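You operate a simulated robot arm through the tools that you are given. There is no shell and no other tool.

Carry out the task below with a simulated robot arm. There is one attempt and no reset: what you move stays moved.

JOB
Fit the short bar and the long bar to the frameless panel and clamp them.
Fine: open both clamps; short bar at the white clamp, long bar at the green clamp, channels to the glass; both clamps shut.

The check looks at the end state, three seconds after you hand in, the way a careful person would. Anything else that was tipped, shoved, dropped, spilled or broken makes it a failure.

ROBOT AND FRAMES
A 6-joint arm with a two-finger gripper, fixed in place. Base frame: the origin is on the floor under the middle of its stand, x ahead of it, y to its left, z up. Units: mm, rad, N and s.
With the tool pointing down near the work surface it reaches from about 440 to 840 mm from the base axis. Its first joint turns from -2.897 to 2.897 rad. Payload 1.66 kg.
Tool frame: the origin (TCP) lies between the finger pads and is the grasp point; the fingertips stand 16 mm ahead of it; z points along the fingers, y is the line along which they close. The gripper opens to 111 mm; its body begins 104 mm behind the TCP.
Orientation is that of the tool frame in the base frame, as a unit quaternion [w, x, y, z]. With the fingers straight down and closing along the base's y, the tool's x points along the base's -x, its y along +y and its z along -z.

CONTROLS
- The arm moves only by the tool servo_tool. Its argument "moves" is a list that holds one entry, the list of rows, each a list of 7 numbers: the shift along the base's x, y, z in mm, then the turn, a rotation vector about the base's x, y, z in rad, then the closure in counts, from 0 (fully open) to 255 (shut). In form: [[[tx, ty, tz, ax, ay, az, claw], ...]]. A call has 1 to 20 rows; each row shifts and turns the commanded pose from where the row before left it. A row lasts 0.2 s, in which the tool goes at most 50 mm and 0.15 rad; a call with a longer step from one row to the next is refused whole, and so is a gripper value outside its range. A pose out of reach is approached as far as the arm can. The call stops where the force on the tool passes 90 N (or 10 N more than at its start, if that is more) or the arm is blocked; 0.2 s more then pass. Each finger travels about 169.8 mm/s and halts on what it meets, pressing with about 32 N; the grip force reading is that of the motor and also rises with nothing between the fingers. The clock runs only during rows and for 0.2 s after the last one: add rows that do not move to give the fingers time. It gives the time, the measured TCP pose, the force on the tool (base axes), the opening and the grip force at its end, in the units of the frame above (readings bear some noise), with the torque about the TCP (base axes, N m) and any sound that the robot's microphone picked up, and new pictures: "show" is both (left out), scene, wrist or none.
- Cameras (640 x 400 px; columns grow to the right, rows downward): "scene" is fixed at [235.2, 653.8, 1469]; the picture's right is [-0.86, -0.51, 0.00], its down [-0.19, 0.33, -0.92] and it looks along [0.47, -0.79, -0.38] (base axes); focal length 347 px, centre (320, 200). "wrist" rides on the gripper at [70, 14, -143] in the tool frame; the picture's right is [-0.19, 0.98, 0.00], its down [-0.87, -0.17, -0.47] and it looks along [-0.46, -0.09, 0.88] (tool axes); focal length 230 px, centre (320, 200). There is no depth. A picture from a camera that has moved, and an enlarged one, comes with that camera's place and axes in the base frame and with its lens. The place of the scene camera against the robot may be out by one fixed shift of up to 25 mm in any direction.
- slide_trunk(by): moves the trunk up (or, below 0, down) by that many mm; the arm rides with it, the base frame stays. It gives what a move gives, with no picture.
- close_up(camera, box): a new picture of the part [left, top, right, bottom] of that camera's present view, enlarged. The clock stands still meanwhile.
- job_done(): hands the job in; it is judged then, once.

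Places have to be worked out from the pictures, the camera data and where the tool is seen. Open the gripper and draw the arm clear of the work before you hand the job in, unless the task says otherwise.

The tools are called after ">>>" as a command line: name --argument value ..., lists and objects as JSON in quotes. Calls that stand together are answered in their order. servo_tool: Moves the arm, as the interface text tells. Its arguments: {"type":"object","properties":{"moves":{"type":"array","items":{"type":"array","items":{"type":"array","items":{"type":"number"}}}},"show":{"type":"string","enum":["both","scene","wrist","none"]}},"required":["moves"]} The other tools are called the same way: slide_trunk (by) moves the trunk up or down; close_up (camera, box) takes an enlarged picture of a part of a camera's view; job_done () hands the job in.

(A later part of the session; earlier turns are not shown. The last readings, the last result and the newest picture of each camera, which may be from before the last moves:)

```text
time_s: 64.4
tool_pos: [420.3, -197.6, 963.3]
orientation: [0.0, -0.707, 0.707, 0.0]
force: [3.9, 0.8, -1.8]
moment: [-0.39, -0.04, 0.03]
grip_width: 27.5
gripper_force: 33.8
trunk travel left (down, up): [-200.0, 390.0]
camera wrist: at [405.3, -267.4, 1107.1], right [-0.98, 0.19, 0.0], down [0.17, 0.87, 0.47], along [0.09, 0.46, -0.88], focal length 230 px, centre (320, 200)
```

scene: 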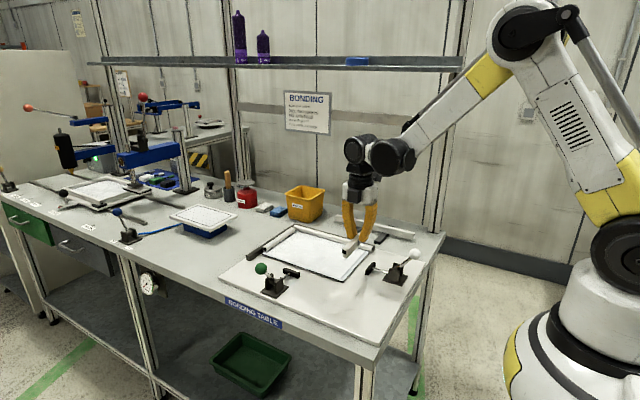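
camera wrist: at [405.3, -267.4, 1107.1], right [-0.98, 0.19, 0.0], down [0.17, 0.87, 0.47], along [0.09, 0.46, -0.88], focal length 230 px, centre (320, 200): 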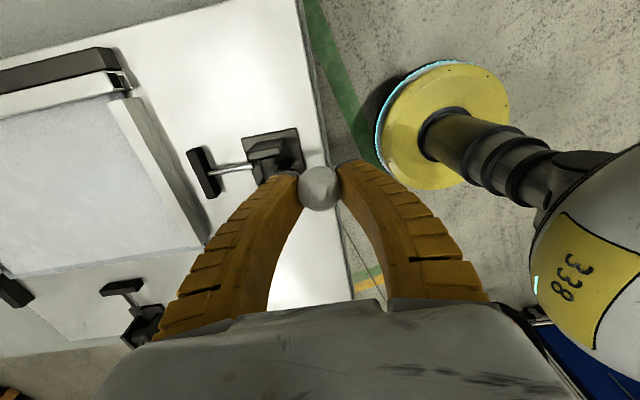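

Held. I swing the white lever forward along its arc, stopping before the pad reaches the bar.

>>> servo_tool --moves '[[[5.9, 0, 3.9, 0, 0, 0, 195], [6.3, 0, 3.3, 0, 0, 0, 195], [6.5, 0, 2.7, 0, 0, 0, 195], [6.8, 0, 2.1, 0, 0, 0, 195], [6.8, 0, 1.6, 0, 0, 0, 195], [7, 0, 0.9, 0, 0, 0, 195], [7.1, 0, 0.3, 0, 0, 0, 195], [7.1, 0, -0.3, 0, 0, 0, 195], [7, 0, -0.9, 0, 0, 0, 195], [6.8, 0, -1.6, 0, 0, 0, 195], [0, 0, 0, 0, 0, 0, 195]]]' --show "wrist"

>>> close_up --camera "scene" --box '[320, 220, 424, 290]'

```text
time_s: 66.8
tool_pos: [487.7, -199.2, 977.0]
orientation: [-0.001, 0.708, -0.707, 0.0]
force: [2.2, -1.0, 0.3]
moment: [0.04, -0.01, 0.01]
grip_width: 30.1
gripper_force: 3.1
trunk travel left (down, up): [-200.0, 390.0]
camera wrist: at [473.6, -269.2, 1119.9], right [-0.98, 0.19, 0.0], down [0.17, 0.87, 0.47], along [0.09, 0.46, -0.88], focal length 230 px, centre (320, 200)
```

wrist: 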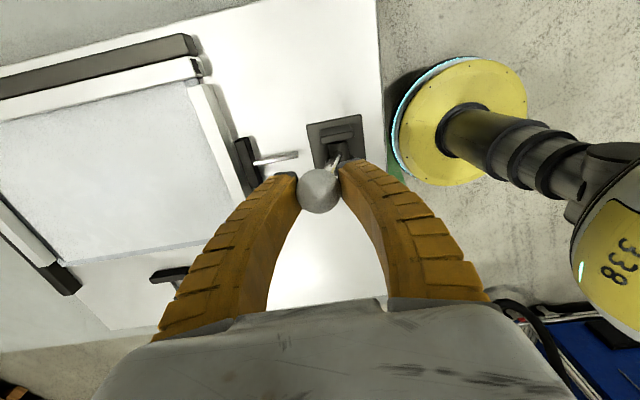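

```text
5.71 times, centred on (372, 255) of scene
camera zoom: at [235.2, 653.8, 1469.0], right [-0.86, -0.51, 0.0], down [-0.19, 0.33, -0.92], along [0.47, -0.79, -0.38], focal length 1983 px, centre (23, -114)
```

zoom: 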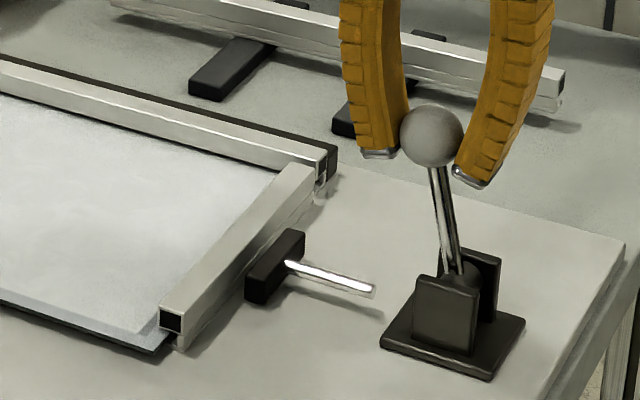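

The pad is near the bar now. I continue in small steps and check the force as it takes up.

>>> servo_tool --moves '[[[3.4, 0, -1, 0, 0, 0, 195], [3.4, 0, -1.1, 0, 0, 0, 195], [3.2, 0, -1.3, 0, 0, 0, 195], [3.2, 0, -1.5, 0, 0, 0, 195], [3.2, 0, -1.6, 0, 0, 0, 195], [3.2, 0, -1.6, 0, 0, 0, 195], [0, 0, 0, 0, 0, 0, 195]]]' --show "none"

>>> close_up --camera "scene" --box '[320, 220, 424, 290]'

>>> close_up --camera "wrist" --box '[180, 30, 340, 190]'

```text
time_s: 68.4
tool_pos: [508.8, -199.4, 968.8]
orientation: [-0.001, -0.707, 0.708, 0.0]
force: [3.4, -1.4, -1.6]
moment: [-0.02, 0.0, -0.02]
grip_width: 30.8
gripper_force: 3.4
trunk travel left (down, up): [-200.0, 390.0]
```

```text
5.71 times, centred on (372, 255) of scene
camera zoom: at [235.2, 653.8, 1469.0], right [-0.86, -0.51, 0.0], down [-0.19, 0.33, -0.92], along [0.47, -0.79, -0.38], focal length 1983 px, centre (23, -114)
```

zoom: 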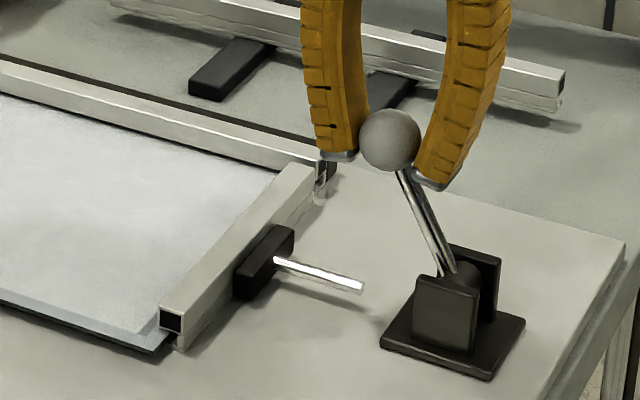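

```text
2.50 times, centred on (260, 110) of wrist
camera zoom: at [494.4, -269.3, 1112.3], right [-0.98, 0.19, 0.0], down [0.17, 0.87, 0.47], along [0.09, 0.46, -0.88], focal length 575 px, centre (470, 425)
```

zoom: 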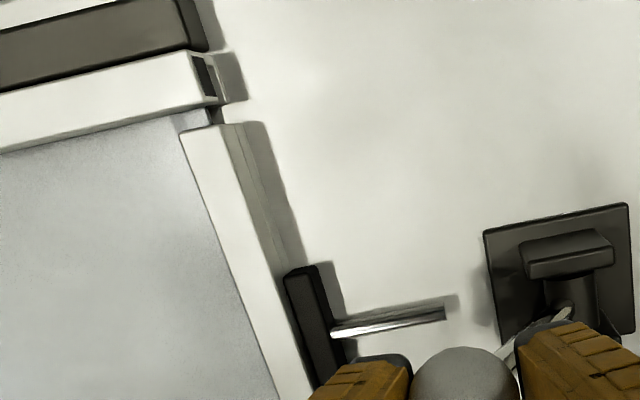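

The pad is at the bar. I push the lever on towards its shut stop in small steps.

>>> servo_tool --moves '[[[2.2, 0, -1.4, 0, 0, 0, 195], [2.2, 0, -1.4, 0, 0, 0, 195], [2.2, 0, -1.5, 0, 0, 0, 195], [2.2, 0, -1.6, 0, 0, 0, 195], [0, 0, 0, 0, 0, 0, 195]]]' --show "none"

>>> close_up --camera "scene" --box '[320, 220, 424, 290]'

>>> close_up --camera "wrist" --box '[180, 30, 340, 190]'

```text
time_s: 69.6
tool_pos: [518.0, -199.3, 963.0]
orientation: [0.001, 0.708, -0.707, 0.0]
force: [0.2, -1.0, -0.6]
moment: [-0.25, 0.0, 0.02]
grip_width: 27.2
gripper_force: 33.6
trunk travel left (down, up): [-200.0, 390.0]
```

```text
5.71 times, centred on (372, 255) of scene
camera zoom: at [235.2, 653.8, 1469.0], right [-0.86, -0.51, 0.0], down [-0.19, 0.33, -0.92], along [0.47, -0.79, -0.38], focal length 1983 px, centre (23, -114)
```

zoom: 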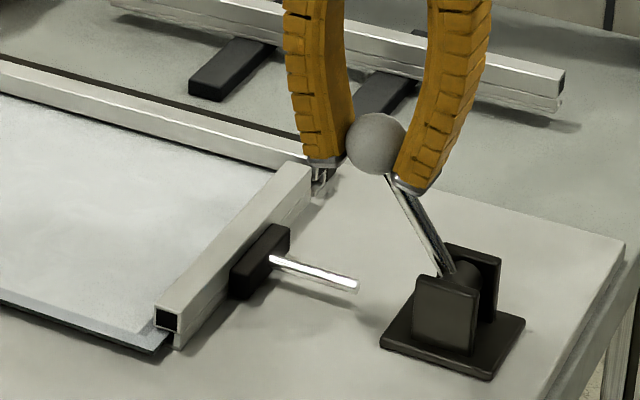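

```text
2.50 times, centred on (260, 110) of wrist
camera zoom: at [502.9, -268.3, 1106.8], right [-0.98, 0.19, 0.0], down [0.17, 0.87, 0.47], along [0.09, 0.46, -0.88], focal length 575 px, centre (470, 425)
```

zoom: 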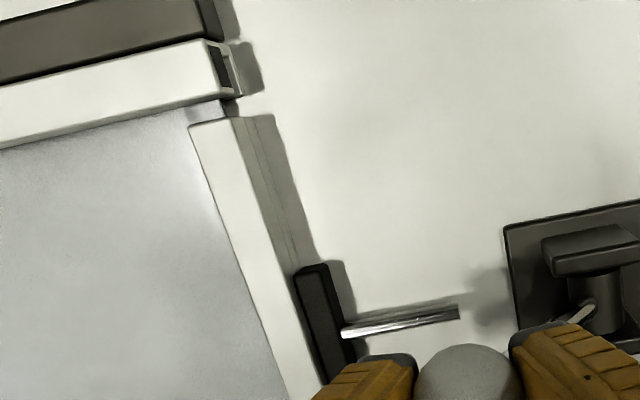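

The lever is back at its original angle and the pad is against the bar, having pushed it in a few millimetres. I push slightly further to confirm it is hard against its stop.

>>> servo_tool --moves '[[[1.8, 0, -1.3, 0, 0, 0, 195], [1.8, 0, -1.4, 0, 0, 0, 195], [0, 0, 0, 0, 0, 0, 195], [0, 0, 0, 0, 0, 0, 195]]]' --show "none"

>>> close_up --camera "scene" --box '[320, 220, 424, 290]'

>>> close_up --camera "wrist" --box '[180, 30, 340, 190]'

```text
time_s: 70.6
tool_pos: [519.1, -198.3, 962.2]
orientation: [-0.001, 0.707, -0.707, 0.0]
force: [-6.4, -2.4, 0.6]
moment: [-0.03, 0.03, 0.01]
grip_width: 33.3
gripper_force: 5.7
trunk travel left (down, up): [-200.0, 390.0]
```

```text
5.71 times, centred on (372, 255) of scene
camera zoom: at [235.2, 653.8, 1469.0], right [-0.86, -0.51, 0.0], down [-0.19, 0.33, -0.92], along [0.47, -0.79, -0.38], focal length 1983 px, centre (23, -114)
```

zoom: 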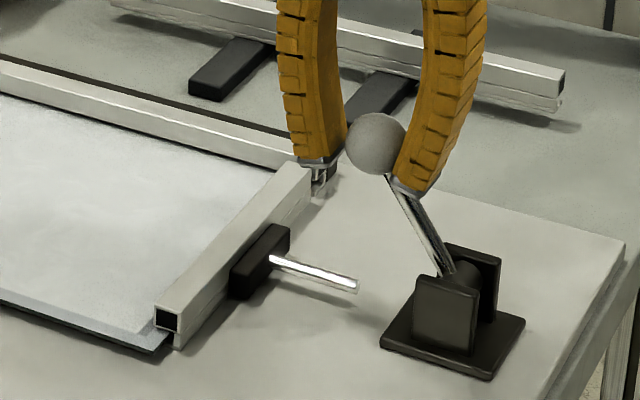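

```text
2.50 times, centred on (260, 110) of wrist
camera zoom: at [505.7, -268.6, 1105.0], right [-0.98, 0.19, 0.0], down [0.17, 0.87, 0.47], along [0.09, 0.46, -0.88], focal length 575 px, centre (470, 425)
```

zoom: 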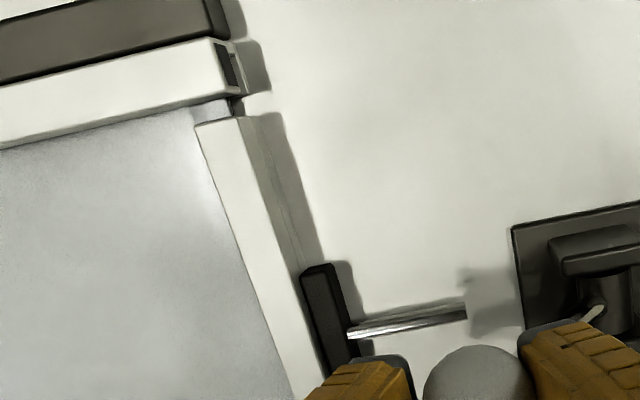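

The ball no longer moves: the white clamp is hard shut against the bar. I ease off, open and rise.

>>> servo_tool --moves '[[[-2.5, 0, 2, 0, 0, 0, 170], [0, 0, 0, 0, 0, 0, 60], [0, 0, 0, 0, 0, 0, 0], [0, 0, 0, 0, 0, 0, 0], [0, 0, 30, 0, 0, 0, 0], [0, 0, 40, 0, 0, 0, 0], [0, 0, 20, 0, 0, 0, 0], [0, 0, 0, 0, 0, 0, 0]]]' --show "wrist"

>>> close_up --camera "scene" --box '[320, 220, 424, 290]'

>>> close_up --camera "scene" --box '[330, 262, 362, 282]'

>>> close_up --camera "wrist" --box '[200, 60, 360, 200]'

```text
time_s: 72.4
tool_pos: [517.7, -199.9, 1052.7]
orientation: [0.0, -0.707, 0.707, -0.001]
force: [0.3, -0.4, 0.4]
moment: [-0.01, -0.03, 0.0]
grip_width: 110.9
gripper_force: 0.1
trunk travel left (down, up): [-200.0, 390.0]
camera wrist: at [503.7, -269.6, 1196.0], right [-0.98, 0.19, 0.0], down [0.17, 0.87, 0.47], along [0.09, 0.46, -0.88], focal length 230 px, centre (320, 200)
```

wrist: 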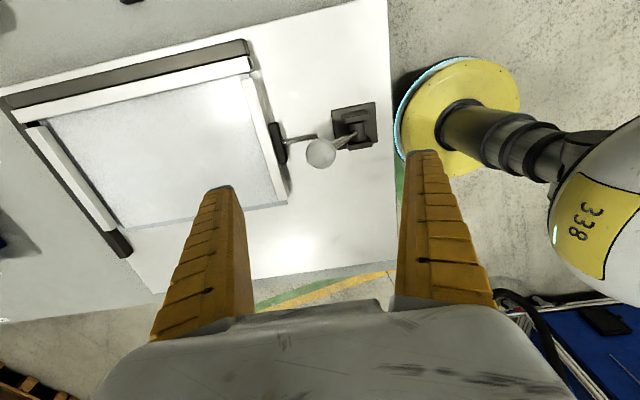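

```text
5.71 times, centred on (372, 255) of scene
camera zoom: at [235.2, 653.8, 1469.0], right [-0.86, -0.51, 0.0], down [-0.19, 0.33, -0.92], along [0.47, -0.79, -0.38], focal length 1983 px, centre (23, -114)
```

zoom: 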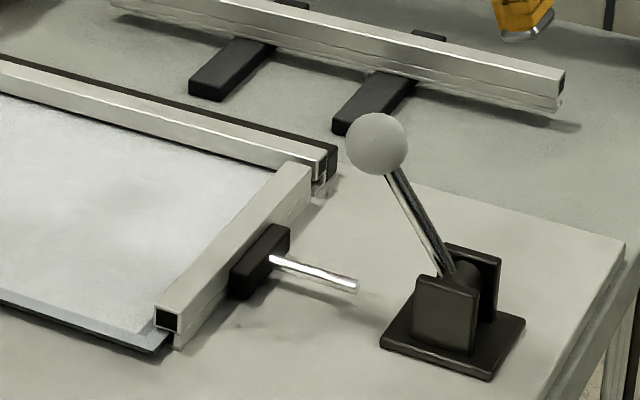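

```text
16.00 times, centred on (346, 272) of scene
camera zoom: at [235.2, 653.8, 1469.0], right [-0.86, -0.51, 0.0], down [-0.19, 0.33, -0.92], along [0.47, -0.79, -0.38], focal length 5552 px, centre (-96, -952)
```

zoom: 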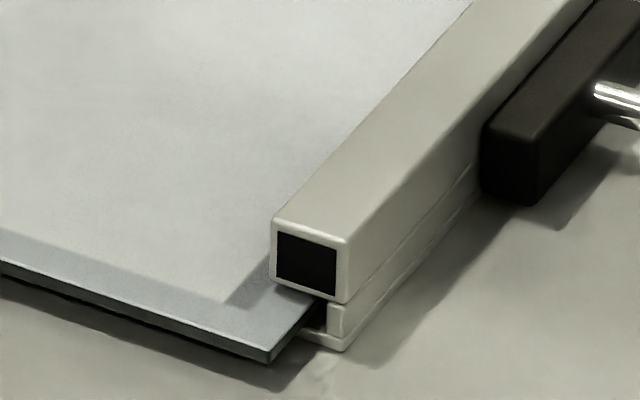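

```text
2.86 times, centred on (280, 130) of wrist
camera zoom: at [503.7, -269.6, 1196.0], right [-0.98, 0.19, 0.0], down [0.17, 0.87, 0.47], along [0.09, 0.46, -0.88], focal length 657 px, centre (434, 400)
```

zoom: 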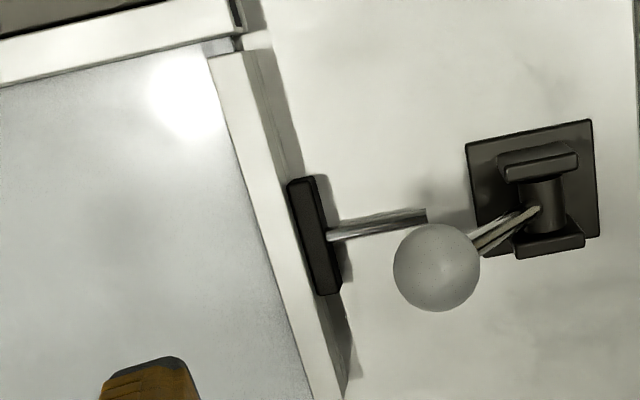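

White side is done: bar seated, glass in the channel, pad firmly on the web. Now I turn back and go to the long bar, centre about (649.5, -465) with a slight yaw of +0.02 rad.

>>> servo_tool --moves '[[[12, -22, 0, 0, 0, -0.141, 0], [12, -24, 0, 0, 0, -0.141, 0], [12, -24, 0, 0, 0, -0.141, 0], [12, -24, 0, 0, 0, -0.141, 0], [12, -24, 0, 0, 0, -0.141, 0], [12, -24, 0, 0, 0, -0.141, 0], [12, -24, 0, 0, 0, -0.141, 0], [12, -24, 0, 0, 0, -0.141, 100], [12, -25, -20, 0, 0, -0.141, 149], [12, -25, -30, 0, 0, -0.141, 149], [12, -25.4, -40, 0, 0, -0.1408, 149], [0, 0, 0, 0, 0, 0, 149], [0, 0, 0, 0, 0, 0, 149]]]' --show "wrist"

>>> close_up --camera "wrist" --box '[200, 0, 400, 200]'

```text
time_s: 75.2
tool_pos: [650.3, -462.2, 964.7]
orientation: [0.0, -0.01, 1.0, 0.0]
force: [-0.5, -0.2, -1.3]
moment: [0.0, 0.0, 0.0]
grip_width: 48.4
gripper_force: 1.9
trunk travel left (down, up): [-200.0, 390.0]
camera wrist: at [578.2, -450.2, 1107.9], right [0.17, 0.99, 0.0], down [0.87, -0.15, 0.47], along [0.47, -0.08, -0.88], focal length 230 px, centre (320, 200)
```

wrist: 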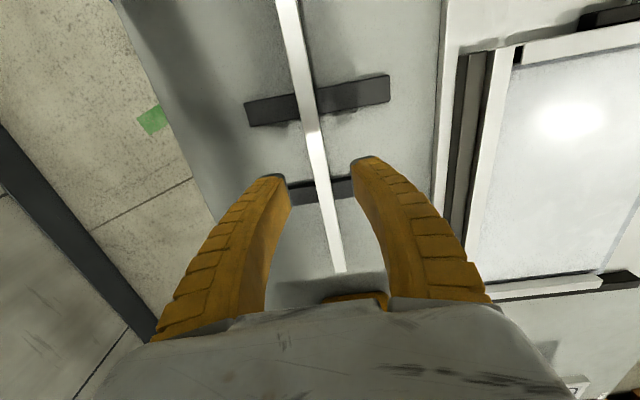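

```text
2.00 times, centred on (300, 100) of wrist
camera zoom: at [578.2, -450.2, 1107.9], right [0.17, 0.99, 0.0], down [0.87, -0.15, 0.47], along [0.47, -0.08, -0.88], focal length 460 px, centre (360, 400)
```

zoom: 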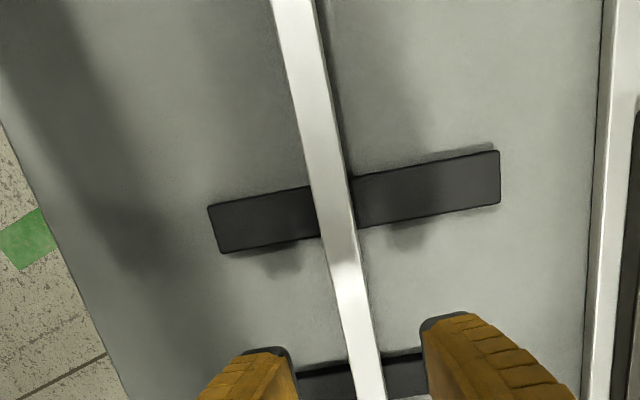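

I shift -2.5 mm in y and lower to just above the bar top for a centring check.

>>> servo_tool --moves '[[[0.5, -2.5, -20, 0, 0, 0, 149], [0.5, 0, -20, 0, 0, 0, 149], [0, 0, -18, 0, 0, 0, 149], [0, 0, 0, 0, 0, 0, 149], [0, 0, 0, 0, 0, 0, 149]]]' --show "wrist"

>>> close_up --camera "wrist" --box '[260, 120, 380, 200]'

>>> close_up --camera "scene" --box '[320, 195, 416, 255]'

```text
time_s: 76.4
tool_pos: [650.0, -465.1, 905.4]
orientation: [0.0, -0.01, 1.0, 0.001]
force: [0.5, 0.2, 0.5]
moment: [0.02, -0.02, -0.02]
grip_width: 48.4
gripper_force: 1.3
trunk travel left (down, up): [-200.0, 390.0]
camera wrist: at [580.3, -453.6, 1049.2], right [0.17, 0.99, 0.0], down [0.87, -0.15, 0.47], along [0.47, -0.08, -0.88], focal length 230 px, centre (320, 200)
```

wrist: 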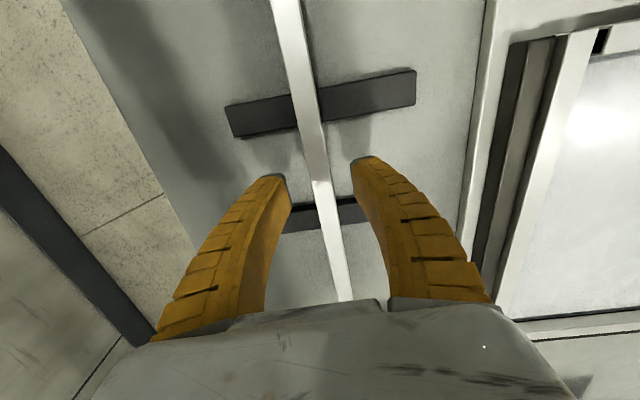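

```text
5.00 times, centred on (320, 160) of wrist
camera zoom: at [580.3, -453.6, 1049.2], right [0.17, 0.99, 0.0], down [0.87, -0.15, 0.47], along [0.47, -0.08, -0.88], focal length 1150 px, centre (320, 400)
```

zoom: 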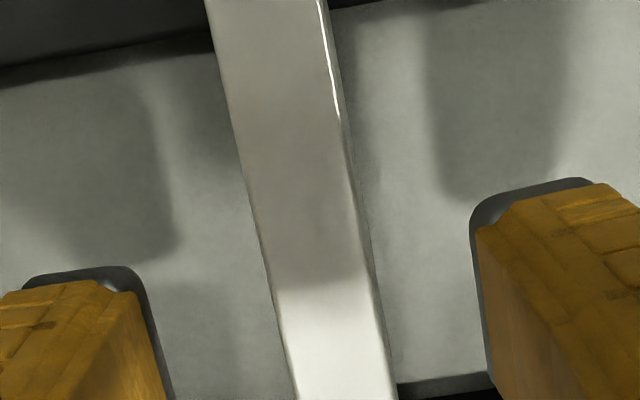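

```text
6.67 times, centred on (368, 225) of scene
camera zoom: at [235.2, 653.8, 1469.0], right [-0.86, -0.51, 0.0], down [-0.19, 0.33, -0.92], along [0.47, -0.79, -0.38], focal length 2313 px, centre (0, 33)
```

zoom: 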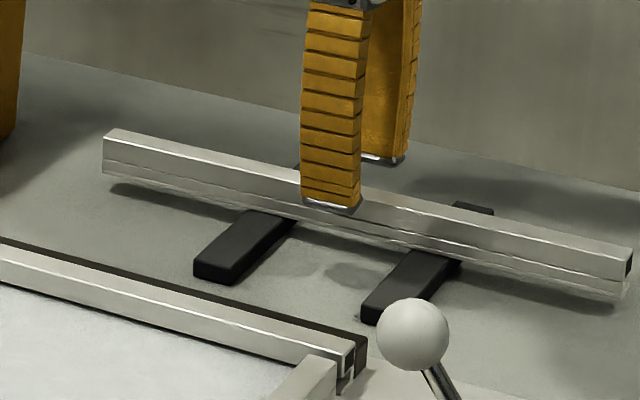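

The bar is centred to within 0.7 mm. I lower to the same grip height as before and close.

>>> servo_tool --moves '[[[-0.8, 0.7, -6, 0, 0, 0, 149], [0, 0, -6, 0, 0, 0, 149], [0, 0, -4.2, 0, 0, 0, 149], [0, 0, 0, 0, 0, 0, 149], [0, 0, 0, 0, 0, 0, 149]]]' --show "wrist"

>>> servo_tool --moves '[[[0, 0, 0, 0, 0, 0, 200], [0, 0, 0, 0, 0, 0, 225], [0, 0, 0, 0, 0, 0, 245], [0, 0, 0, 0, 0, 0, 245], [0, 0, 0, 0, 0, 0, 245]]]' --show "wrist"

>>> close_up --camera "scene" --box '[320, 195, 416, 255]'

```text
time_s: 77.6
tool_pos: [649.3, -467.3, 888.5]
orientation: [0.0, -0.009, 1.0, 0.0]
force: [0.0, -0.2, 0.4]
moment: [0.01, 0.01, 0.02]
grip_width: 48.5
gripper_force: 1.7
trunk travel left (down, up): [-200.0, 390.0]
camera wrist: at [579.1, -454.3, 1031.6], right [0.17, 0.99, 0.0], down [0.87, -0.15, 0.47], along [0.47, -0.08, -0.88], focal length 230 px, centre (320, 200)
```

wrist: 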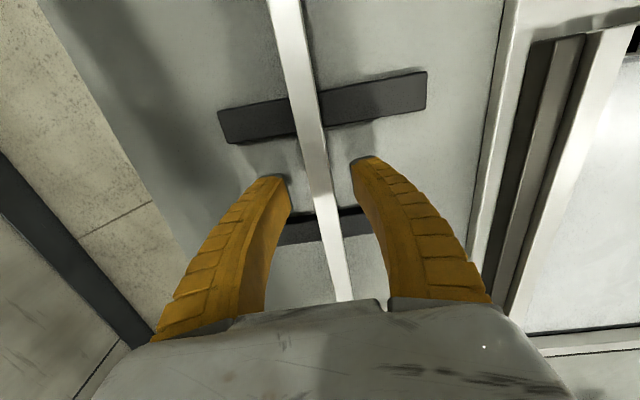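

```text
time_s: 78.8
tool_pos: [649.6, -465.9, 889.3]
orientation: [0.0, -0.009, 1.0, 0.0]
force: [2.4, 3.9, 6.8]
moment: [0.08, 0.06, -0.03]
grip_width: 11.6
gripper_force: 31.5
trunk travel left (down, up): [-200.0, 390.0]
camera wrist: at [579.0, -453.6, 1032.3], right [0.17, 0.99, 0.0], down [0.87, -0.15, 0.47], along [0.47, -0.08, -0.88], focal length 230 px, centre (320, 200)
```

wrist: 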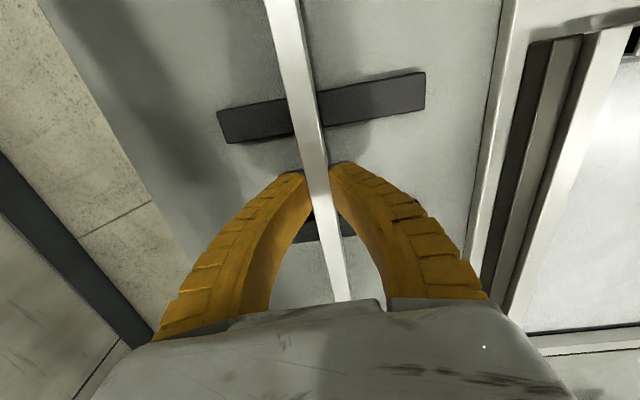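

```text
6.67 times, centred on (368, 225) of scene
camera zoom: at [235.2, 653.8, 1469.0], right [-0.86, -0.51, 0.0], down [-0.19, 0.33, -0.92], along [0.47, -0.79, -0.38], focal length 2313 px, centre (0, 33)
```

zoom: 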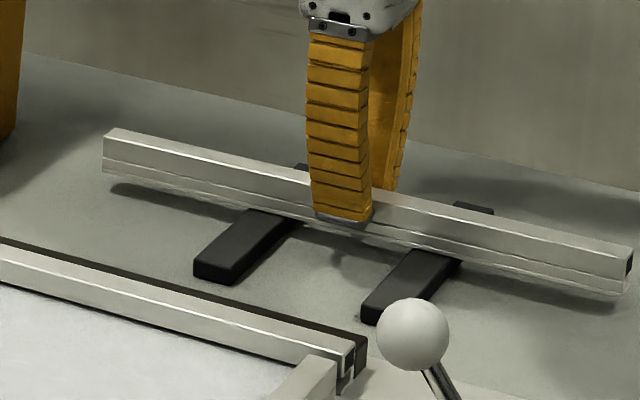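

Gripped at 32 N. I lift a little and check that the long bar comes up level.

>>> servo_tool --moves '[[[0, 0, 3, 0, 0, 0, 245], [0, 0, 5, 0, 0, 0, 245], [0, 0, 8, 0, 0, 0, 245], [0, 0, 10, 0, 0, 0, 245], [0, 0, 0, 0, 0, 0, 245], [0, 0, 0, 0, 0, 0, 245]]]' --show "wrist"

>>> close_up --camera "scene" --box '[320, 195, 416, 255]'

```text
time_s: 80.2
tool_pos: [648.6, -466.1, 914.9]
orientation: [0.0, -0.01, 1.0, 0.0]
force: [-0.1, -0.8, -1.1]
moment: [-0.01, 0.01, -0.01]
grip_width: 8.8
gripper_force: 32.2
trunk travel left (down, up): [-200.0, 390.0]
camera wrist: at [578.1, -454.1, 1058.6], right [0.17, 0.99, 0.0], down [0.87, -0.15, 0.47], along [0.46, -0.08, -0.88], focal length 230 px, centre (320, 200)
```

wrist: 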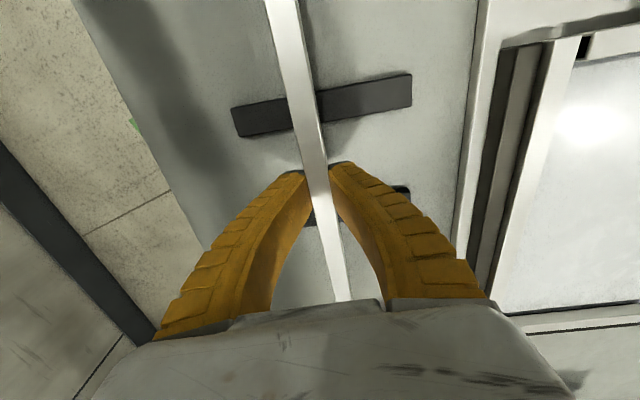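

```text
6.67 times, centred on (368, 225) of scene
camera zoom: at [235.2, 653.8, 1469.0], right [-0.86, -0.51, 0.0], down [-0.19, 0.33, -0.92], along [0.47, -0.79, -0.38], focal length 2313 px, centre (0, 33)
```

zoom: 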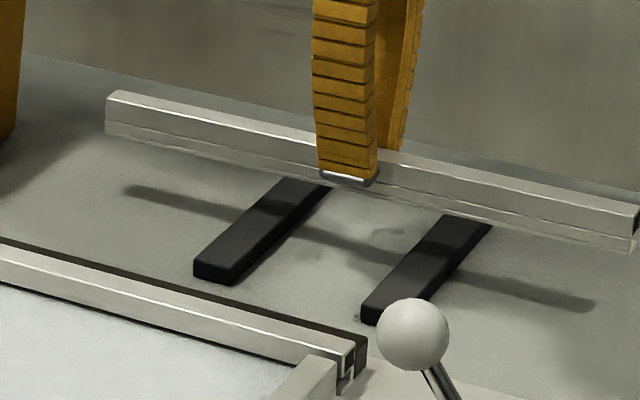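

It lifted nearly level. I raise it above all levers and carry it across to the green side, shifted about 57 mm towards -x so the fingers stay clear of the pad.

>>> servo_tool --moves '[[[0, 0, 25, 0, 0, 0, 245], [0, 0, 35, 0, 0, 0, 245], [0, 0, 42, 0, 0, -0.01, 245], [4, 30, 2, 0, 0, -0.01, 245], [4, 42, 0, 0, 0, 0, 245], [4, 44, 0, 0, 0, 0, 245], [4, 44, 0, 0, 0, 0, 245], [4, 44, 0, 0, 0, 0, 245], [4, 44, 0, 0, 0, 0, 245], [4, 44, 0, 0, 0, 0, 245], [4, 44, 0, 0, 0, 0, 245], [2.7, 35, 0, 0, 0, 0, 245], [0, 14.5, 0, 0, 0, 0, 245], [0, 0, 0, 0, 0, 0, 245], [0, 0, 0, 0, 0, 0, 245]]]' --show "both"

```text
time_s: 83.4
tool_pos: [682.2, -79.4, 1018.5]
orientation: [0.0, 0.0, 1.0, 0.0]
force: [0.2, 0.6, -1.3]
moment: [-0.02, 0.0, 0.0]
grip_width: 8.9
gripper_force: 32.1
trunk travel left (down, up): [-200.0, 390.0]
camera wrist: at [613.3, -65.4, 1161.6], right [0.19, 0.98, 0.0], down [0.87, -0.17, 0.47], along [0.46, -0.09, -0.88], focal length 230 px, centre (320, 200)
```

scene: 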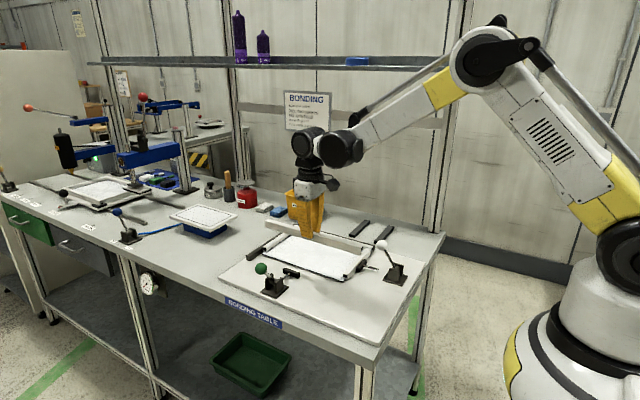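
wrist: 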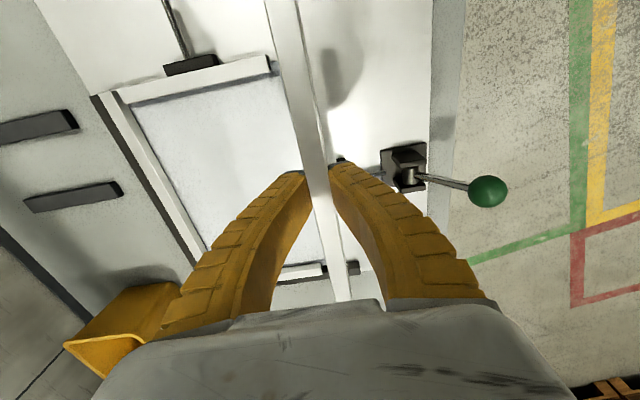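

The long bar is over the board, parallel to the glass edge at y≈-100. I move so its inner face stays about 4 mm outside the glass, and lower to about 6 mm above the seat.

>>> servo_tool --moves '[[[0, -4.6, -20, 0, 0, 0, 245], [0, -4.7, -30, 0, 0, 0, 245], [0, 0, -35, 0, 0, 0, 245], [0, 0, -25, 0, 0, 0, 245], [0, 0, -12, 0, 0, 0, 245], [0, 0, 0, 0, 0, 0, 245], [0, 0, 0, 0, 0, 0, 245]]]' --show "wrist"

>>> close_up --camera "wrist" --box '[200, 0, 392, 120]'

>>> close_up --camera "scene" --box '[250, 230, 370, 305]'

```text
time_s: 85.0
tool_pos: [683.5, -89.1, 895.6]
orientation: [0.001, 0.0, 1.0, 0.0]
force: [-0.5, -0.5, -0.2]
moment: [-0.02, 0.01, -0.02]
grip_width: 9.0
gripper_force: 32.4
trunk travel left (down, up): [-200.0, 390.0]
camera wrist: at [613.5, -75.6, 1038.8], right [0.19, 0.98, 0.0], down [0.87, -0.17, 0.47], along [0.46, -0.09, -0.88], focal length 230 px, centre (320, 200)
```

wrist: 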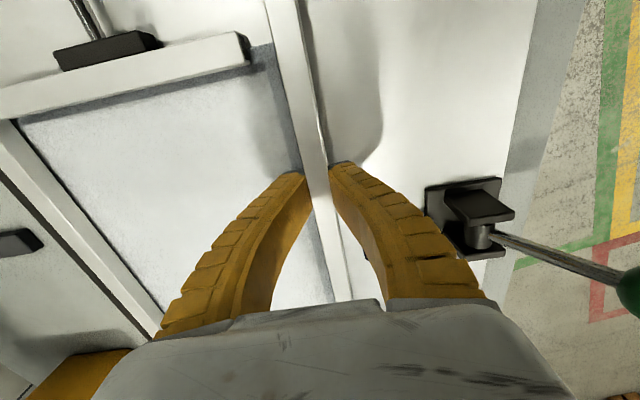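

```text
3.33 times, centred on (296, 60) of wrist
camera zoom: at [613.5, -75.6, 1038.8], right [0.19, 0.98, 0.0], down [0.87, -0.17, 0.47], along [0.46, -0.09, -0.88], focal length 767 px, centre (400, 667)
```

zoom: 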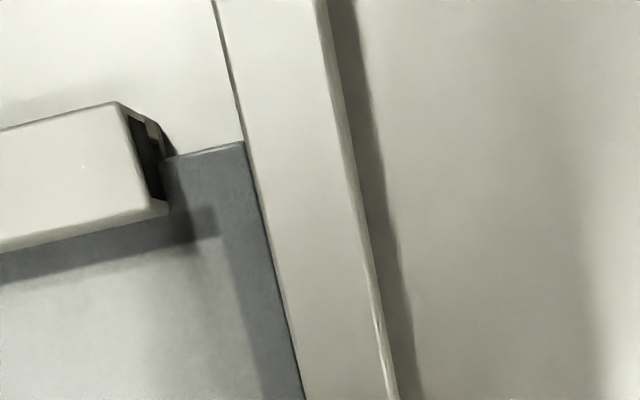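

```text
5.33 times, centred on (310, 268) of scene
camera zoom: at [235.2, 653.8, 1469.0], right [-0.86, -0.51, 0.0], down [-0.19, 0.33, -0.92], along [0.47, -0.79, -0.38], focal length 1851 px, centre (373, -160)
```

zoom: 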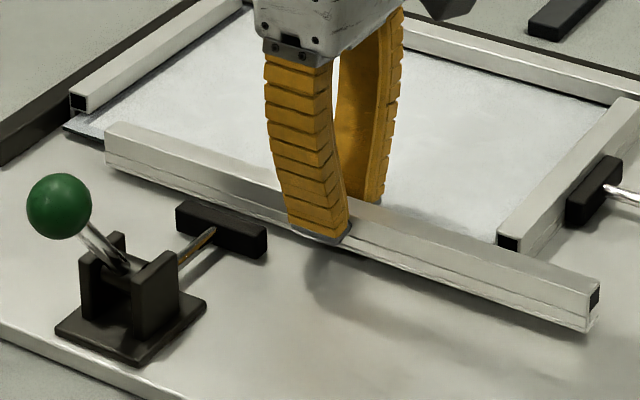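

About 2.4 mm clear of the glass edge. I lower in small steps until the bar meets the board.

>>> servo_tool --moves '[[[0, 0.5, -1.5, 0, 0, 0, 245], [0, 0, -1.5, 0, 0, 0, 245], [0, 0, -1.2, 0, 0, 0, 245], [0, 0, 0, 0, 0, 0, 245], [0, 0, 0, 0, 0, 0, 245]]]' --show "none"

>>> close_up --camera "wrist" --box '[200, 0, 392, 120]'

>>> close_up --camera "scene" --box '[330, 270, 378, 300]'

>>> close_up --camera "scene" --box '[256, 245, 304, 275]'

```text
time_s: 86.2
tool_pos: [683.8, -91.1, 891.8]
orientation: [0.0, 0.0, 1.0, 0.0]
force: [-0.8, 0.1, -0.5]
moment: [0.01, 0.03, -0.01]
grip_width: 9.0
gripper_force: 31.8
trunk travel left (down, up): [-200.0, 390.0]
```

```text
3.33 times, centred on (296, 60) of wrist
camera zoom: at [614.3, -76.5, 1034.8], right [0.19, 0.98, 0.0], down [0.87, -0.17, 0.47], along [0.46, -0.09, -0.88], focal length 767 px, centre (400, 667)
```

zoom: 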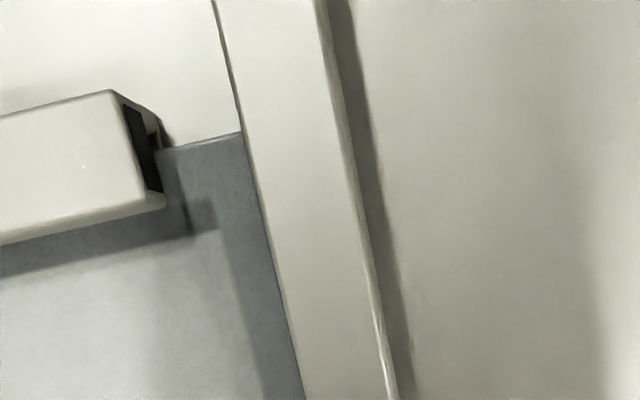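

```text
13.33 times, centred on (354, 285) of scene
camera zoom: at [235.2, 653.8, 1469.0], right [-0.86, -0.51, 0.0], down [-0.19, 0.33, -0.92], along [0.47, -0.79, -0.38], focal length 4627 px, centre (-133, -933)
```

zoom: 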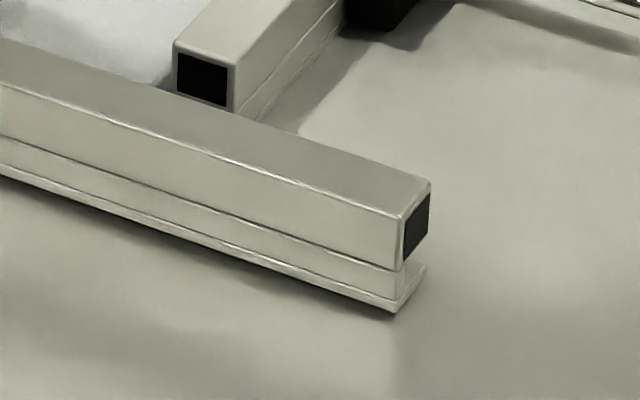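

```text
13.33 times, centred on (280, 260) of scene
camera zoom: at [235.2, 653.8, 1469.0], right [-0.86, -0.51, 0.0], down [-0.19, 0.33, -0.92], along [0.47, -0.79, -0.38], focal length 4627 px, centre (853, -600)
```

zoom: 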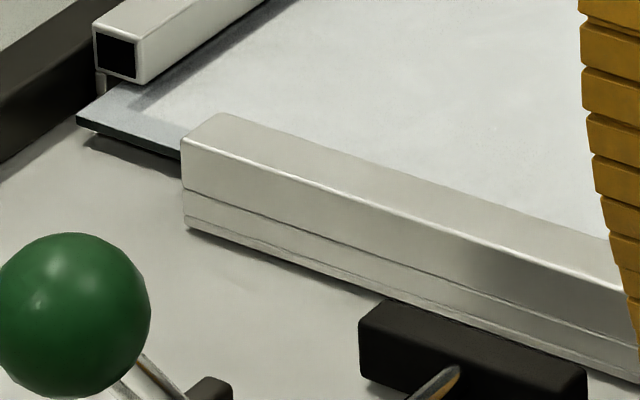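

No contact yet (camera z 1034.8) and y has drifted -0.9 mm. I step back out 1.2 mm and lower further.

>>> servo_tool --moves '[[[0, 1.2, 0, 0, 0, 0, 245], [0, 0, -0.8, 0, 0, 0, 245], [0, 0, -0.8, 0, 0, 0, 245], [0, 0, 0, 0, 0, 0, 245], [0, 0, 0, 0, 0, 0, 245]]]' --show "none"

>>> close_up --camera "wrist" --box '[200, 0, 392, 120]'

>>> close_up --camera "scene" --box '[330, 270, 378, 300]'

>>> close_up --camera "scene" --box '[256, 245, 304, 275]'

```text
time_s: 87.4
tool_pos: [684.6, -88.9, 889.5]
orientation: [0.0, 0.0, 1.0, 0.0]
force: [-0.4, 1.3, -1.3]
moment: [-0.01, -0.01, -0.01]
grip_width: 9.1
gripper_force: 32.2
trunk travel left (down, up): [-200.0, 390.0]
```

```text
3.33 times, centred on (296, 60) of wrist
camera zoom: at [614.0, -75.2, 1033.6], right [0.19, 0.98, 0.0], down [0.87, -0.17, 0.47], along [0.46, -0.09, -0.88], focal length 767 px, centre (400, 667)
```

zoom: 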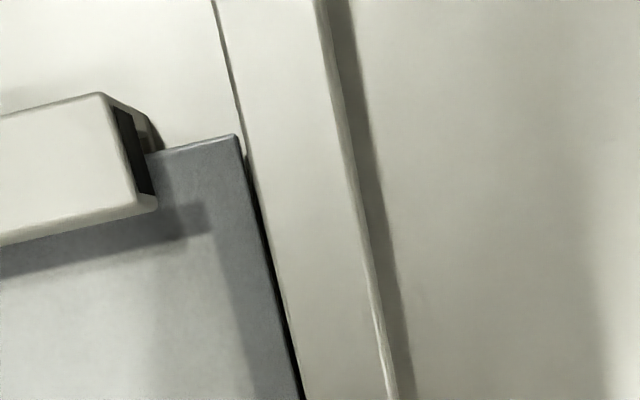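

```text
13.33 times, centred on (354, 285) of scene
camera zoom: at [235.2, 653.8, 1469.0], right [-0.86, -0.51, 0.0], down [-0.19, 0.33, -0.92], along [0.47, -0.79, -0.38], focal length 4627 px, centre (-133, -933)
```

zoom: 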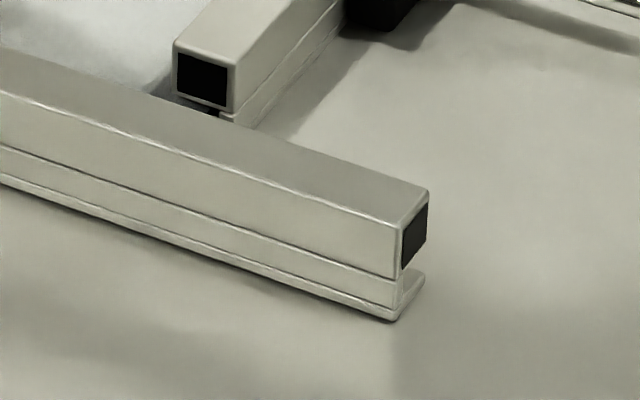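

```text
13.33 times, centred on (280, 260) of scene
camera zoom: at [235.2, 653.8, 1469.0], right [-0.86, -0.51, 0.0], down [-0.19, 0.33, -0.92], along [0.47, -0.79, -0.38], focal length 4627 px, centre (853, -600)
```

zoom: 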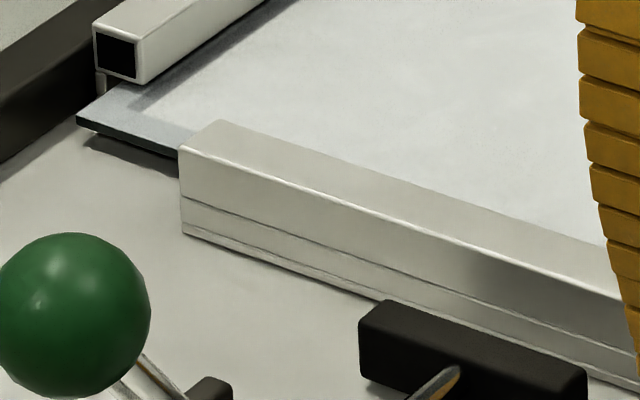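

Nearly touching. I lower another 0.8 mm.

>>> servo_tool --moves '[[[0, 0, -0.8, 0, 0, 0, 245], [0, 0, 0, 0, 0, 0, 245], [0, 0, 0, 0, 0, 0, 245]]]' --show "none"

>>> close_up --camera "wrist" --box '[200, 0, 392, 120]'

>>> close_up --camera "scene" --box '[330, 270, 378, 300]'

>>> close_up --camera "scene" --box '[256, 245, 304, 275]'

```text
time_s: 88.2
tool_pos: [684.0, -89.4, 890.3]
orientation: [0.0, 0.0, 1.0, 0.0]
force: [-1.2, 0.8, 1.2]
moment: [0.03, -0.08, 0.01]
grip_width: 9.4
gripper_force: 32.1
trunk travel left (down, up): [-200.0, 390.0]
```

```text
3.33 times, centred on (296, 60) of wrist
camera zoom: at [614.3, -75.4, 1033.0], right [0.19, 0.98, 0.0], down [0.87, -0.17, 0.47], along [0.46, -0.09, -0.88], focal length 767 px, centre (400, 667)
```

zoom: 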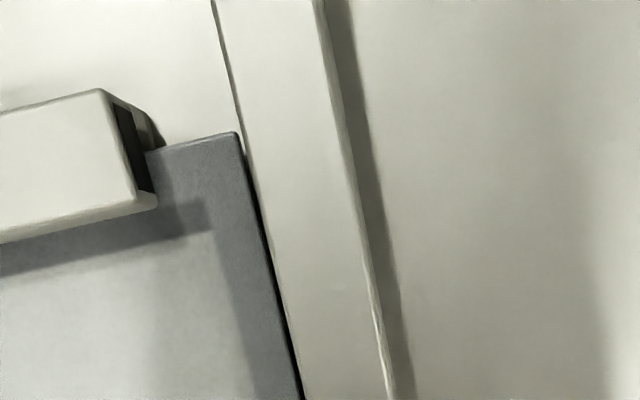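

```text
13.33 times, centred on (354, 285) of scene
camera zoom: at [235.2, 653.8, 1469.0], right [-0.86, -0.51, 0.0], down [-0.19, 0.33, -0.92], along [0.47, -0.79, -0.38], focal length 4627 px, centre (-133, -933)
```

zoom: 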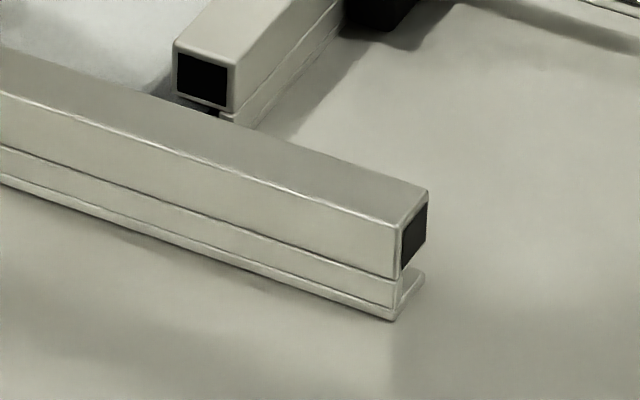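

```text
13.33 times, centred on (280, 260) of scene
camera zoom: at [235.2, 653.8, 1469.0], right [-0.86, -0.51, 0.0], down [-0.19, 0.33, -0.92], along [0.47, -0.79, -0.38], focal length 4627 px, centre (853, -600)
```

zoom: 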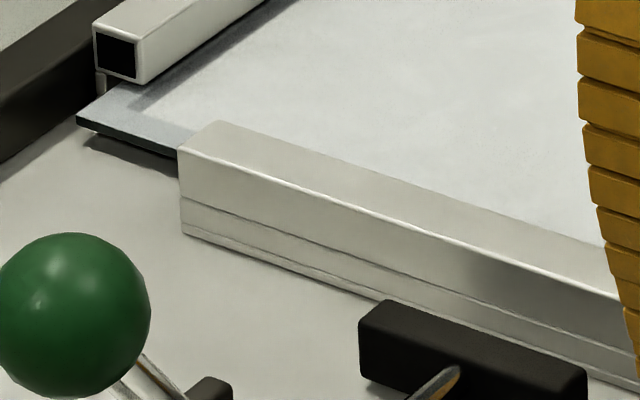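

Contact has begun (force z +2.5 N). I press 0.8 mm more to seat it flat, then start sliding towards the glass.

>>> servo_tool --moves '[[[0, 0, -0.8, 0, 0, 0, 245], [0, 0, 0, 0, 0, 0, 245], [0, -1.5, 0, 0, 0, 0, 245], [0, -1.5, 0, 0, 0, 0, 245], [0, -1.5, 0, 0, 0, 0, 245], [0, 0, 0, 0, 0, 0, 245], [0, 0, 0, 0, 0, 0, 245]]]' --show "none"

>>> close_up --camera "wrist" --box '[200, 0, 392, 120]'

>>> close_up --camera "scene" --box '[330, 262, 378, 292]'

>>> close_up --camera "scene" --box '[256, 245, 304, 275]'

```text
time_s: 89.8
tool_pos: [683.9, -93.6, 889.2]
orientation: [0.0, 0.0, 1.0, 0.0]
force: [1.3, 2.2, 4.1]
moment: [0.0, -0.09, -0.01]
grip_width: 10.7
gripper_force: 32.3
trunk travel left (down, up): [-200.0, 390.0]
```

```text
3.33 times, centred on (296, 60) of wrist
camera zoom: at [613.9, -79.7, 1032.3], right [0.19, 0.98, 0.0], down [0.87, -0.17, 0.47], along [0.46, -0.09, -0.88], focal length 767 px, centre (400, 667)
```

zoom: 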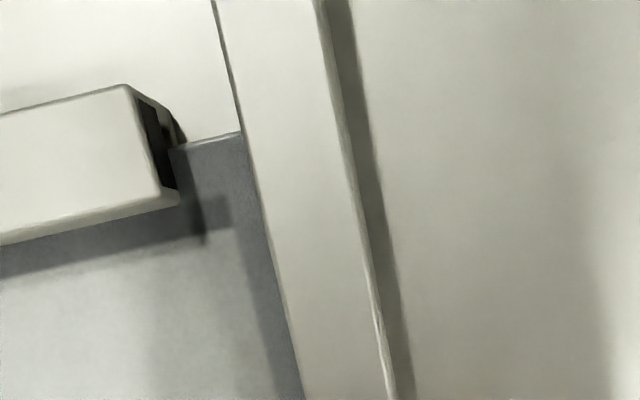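

```text
13.33 times, centred on (354, 277) of scene
camera zoom: at [235.2, 653.8, 1469.0], right [-0.86, -0.51, 0.0], down [-0.19, 0.33, -0.92], along [0.47, -0.79, -0.38], focal length 4627 px, centre (-133, -827)
```

zoom: 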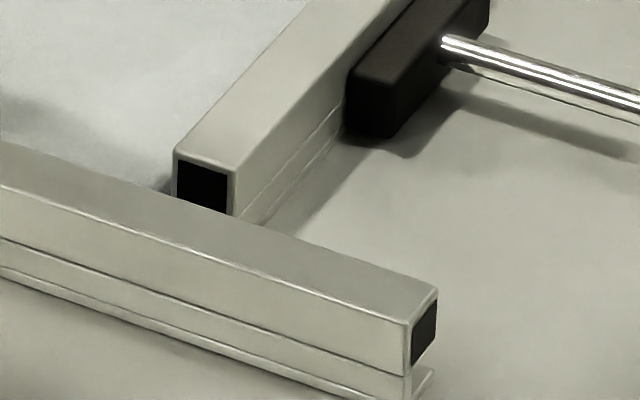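

```text
13.33 times, centred on (280, 260) of scene
camera zoom: at [235.2, 653.8, 1469.0], right [-0.86, -0.51, 0.0], down [-0.19, 0.33, -0.92], along [0.47, -0.79, -0.38], focal length 4627 px, centre (853, -600)
```

zoom: 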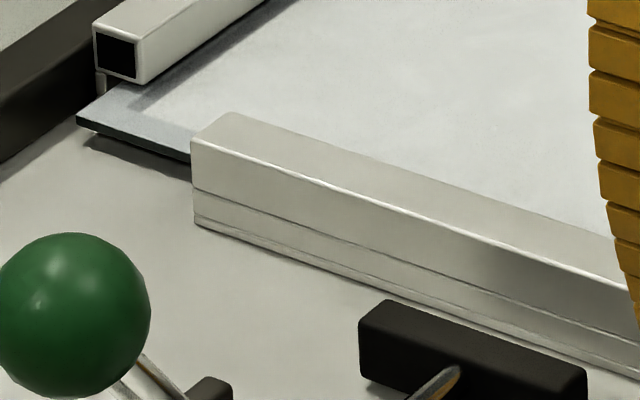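

Small forces only, and the inner face is now about at the glass edge. I continue the insertion in small steps.

>>> servo_tool --moves '[[[0, -1.2, 0, 0, 0, 0, 245], [0, -1.2, 0, 0, 0, 0, 245], [0, 0, 0, 0, 0, 0, 245], [0, 0, 0, 0, 0, 0, 245]]]' --show "none"

>>> close_up --camera "wrist" --box '[200, 0, 392, 120]'

>>> close_up --camera "scene" --box '[256, 245, 304, 275]'

```text
time_s: 90.8
tool_pos: [683.5, -95.8, 888.8]
orientation: [0.0, 0.0, 1.0, 0.0]
force: [0.4, 2.5, 5.0]
moment: [0.01, 0.02, -0.01]
grip_width: 11.0
gripper_force: 31.7
trunk travel left (down, up): [-200.0, 390.0]
```

```text
3.33 times, centred on (296, 60) of wrist
camera zoom: at [613.6, -81.8, 1032.2], right [0.19, 0.98, 0.0], down [0.87, -0.17, 0.47], along [0.46, -0.09, -0.88], focal length 767 px, centre (400, 667)
```

zoom: 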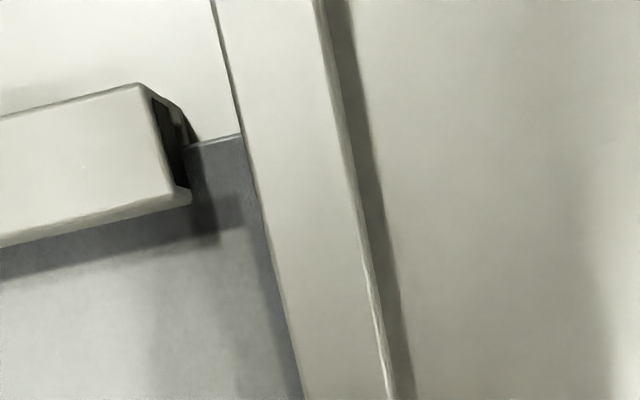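

```text
13.33 times, centred on (280, 260) of scene
camera zoom: at [235.2, 653.8, 1469.0], right [-0.86, -0.51, 0.0], down [-0.19, 0.33, -0.92], along [0.47, -0.79, -0.38], focal length 4627 px, centre (853, -600)
```

zoom: 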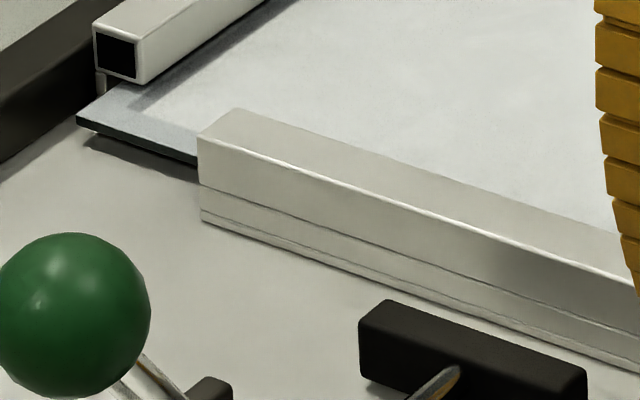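

Overlap is about 3.8 mm, forces are low and the glass corner has not moved. I push in another 2.5 mm.

>>> servo_tool --moves '[[[0, -1.2, 0, 0, 0, 0, 245], [0, -1.3, 0.4, 0, 0, 0, 245], [0, 0, 0, 0, 0, 0, 245], [0, 0, 0, 0, 0, 0, 245]]]' --show "wrist"

>>> close_up --camera "wrist" --box '[200, 0, 392, 120]'

>>> close_up --camera "scene" --box '[250, 230, 370, 305]'

```text
time_s: 91.8
tool_pos: [684.9, -96.8, 889.1]
orientation: [0.0, 0.001, 1.0, 0.0]
force: [-0.8, 1.0, 4.1]
moment: [0.01, 0.07, 0.0]
grip_width: 10.2
gripper_force: 31.9
trunk travel left (down, up): [-200.0, 390.0]
camera wrist: at [614.7, -83.8, 1032.5], right [0.19, 0.98, 0.0], down [0.87, -0.17, 0.47], along [0.46, -0.09, -0.88], focal length 230 px, centre (320, 200)
```

wrist: 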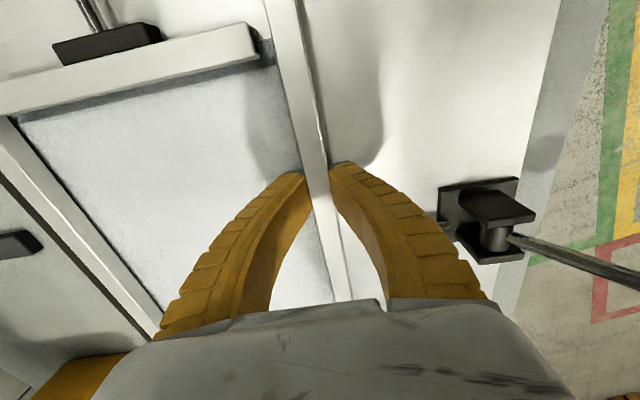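

```text
3.33 times, centred on (296, 60) of wrist
camera zoom: at [614.7, -83.8, 1032.5], right [0.19, 0.98, 0.0], down [0.87, -0.17, 0.47], along [0.46, -0.09, -0.88], focal length 767 px, centre (400, 667)
```

zoom: 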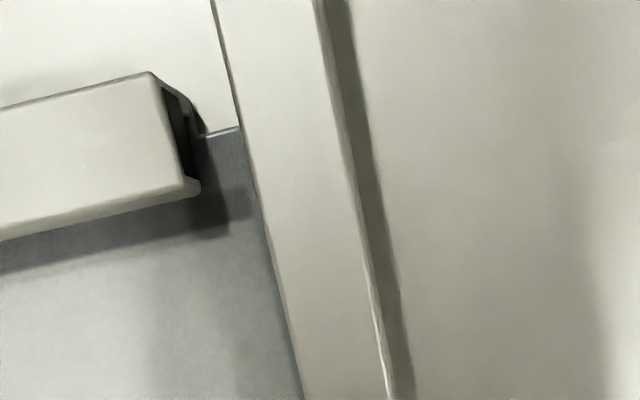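

```text
5.33 times, centred on (310, 268) of scene
camera zoom: at [235.2, 653.8, 1469.0], right [-0.86, -0.51, 0.0], down [-0.19, 0.33, -0.92], along [0.47, -0.79, -0.38], focal length 1851 px, centre (373, -160)
```

zoom: 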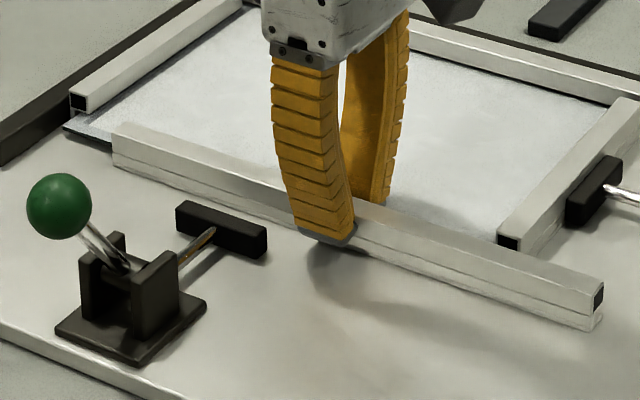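

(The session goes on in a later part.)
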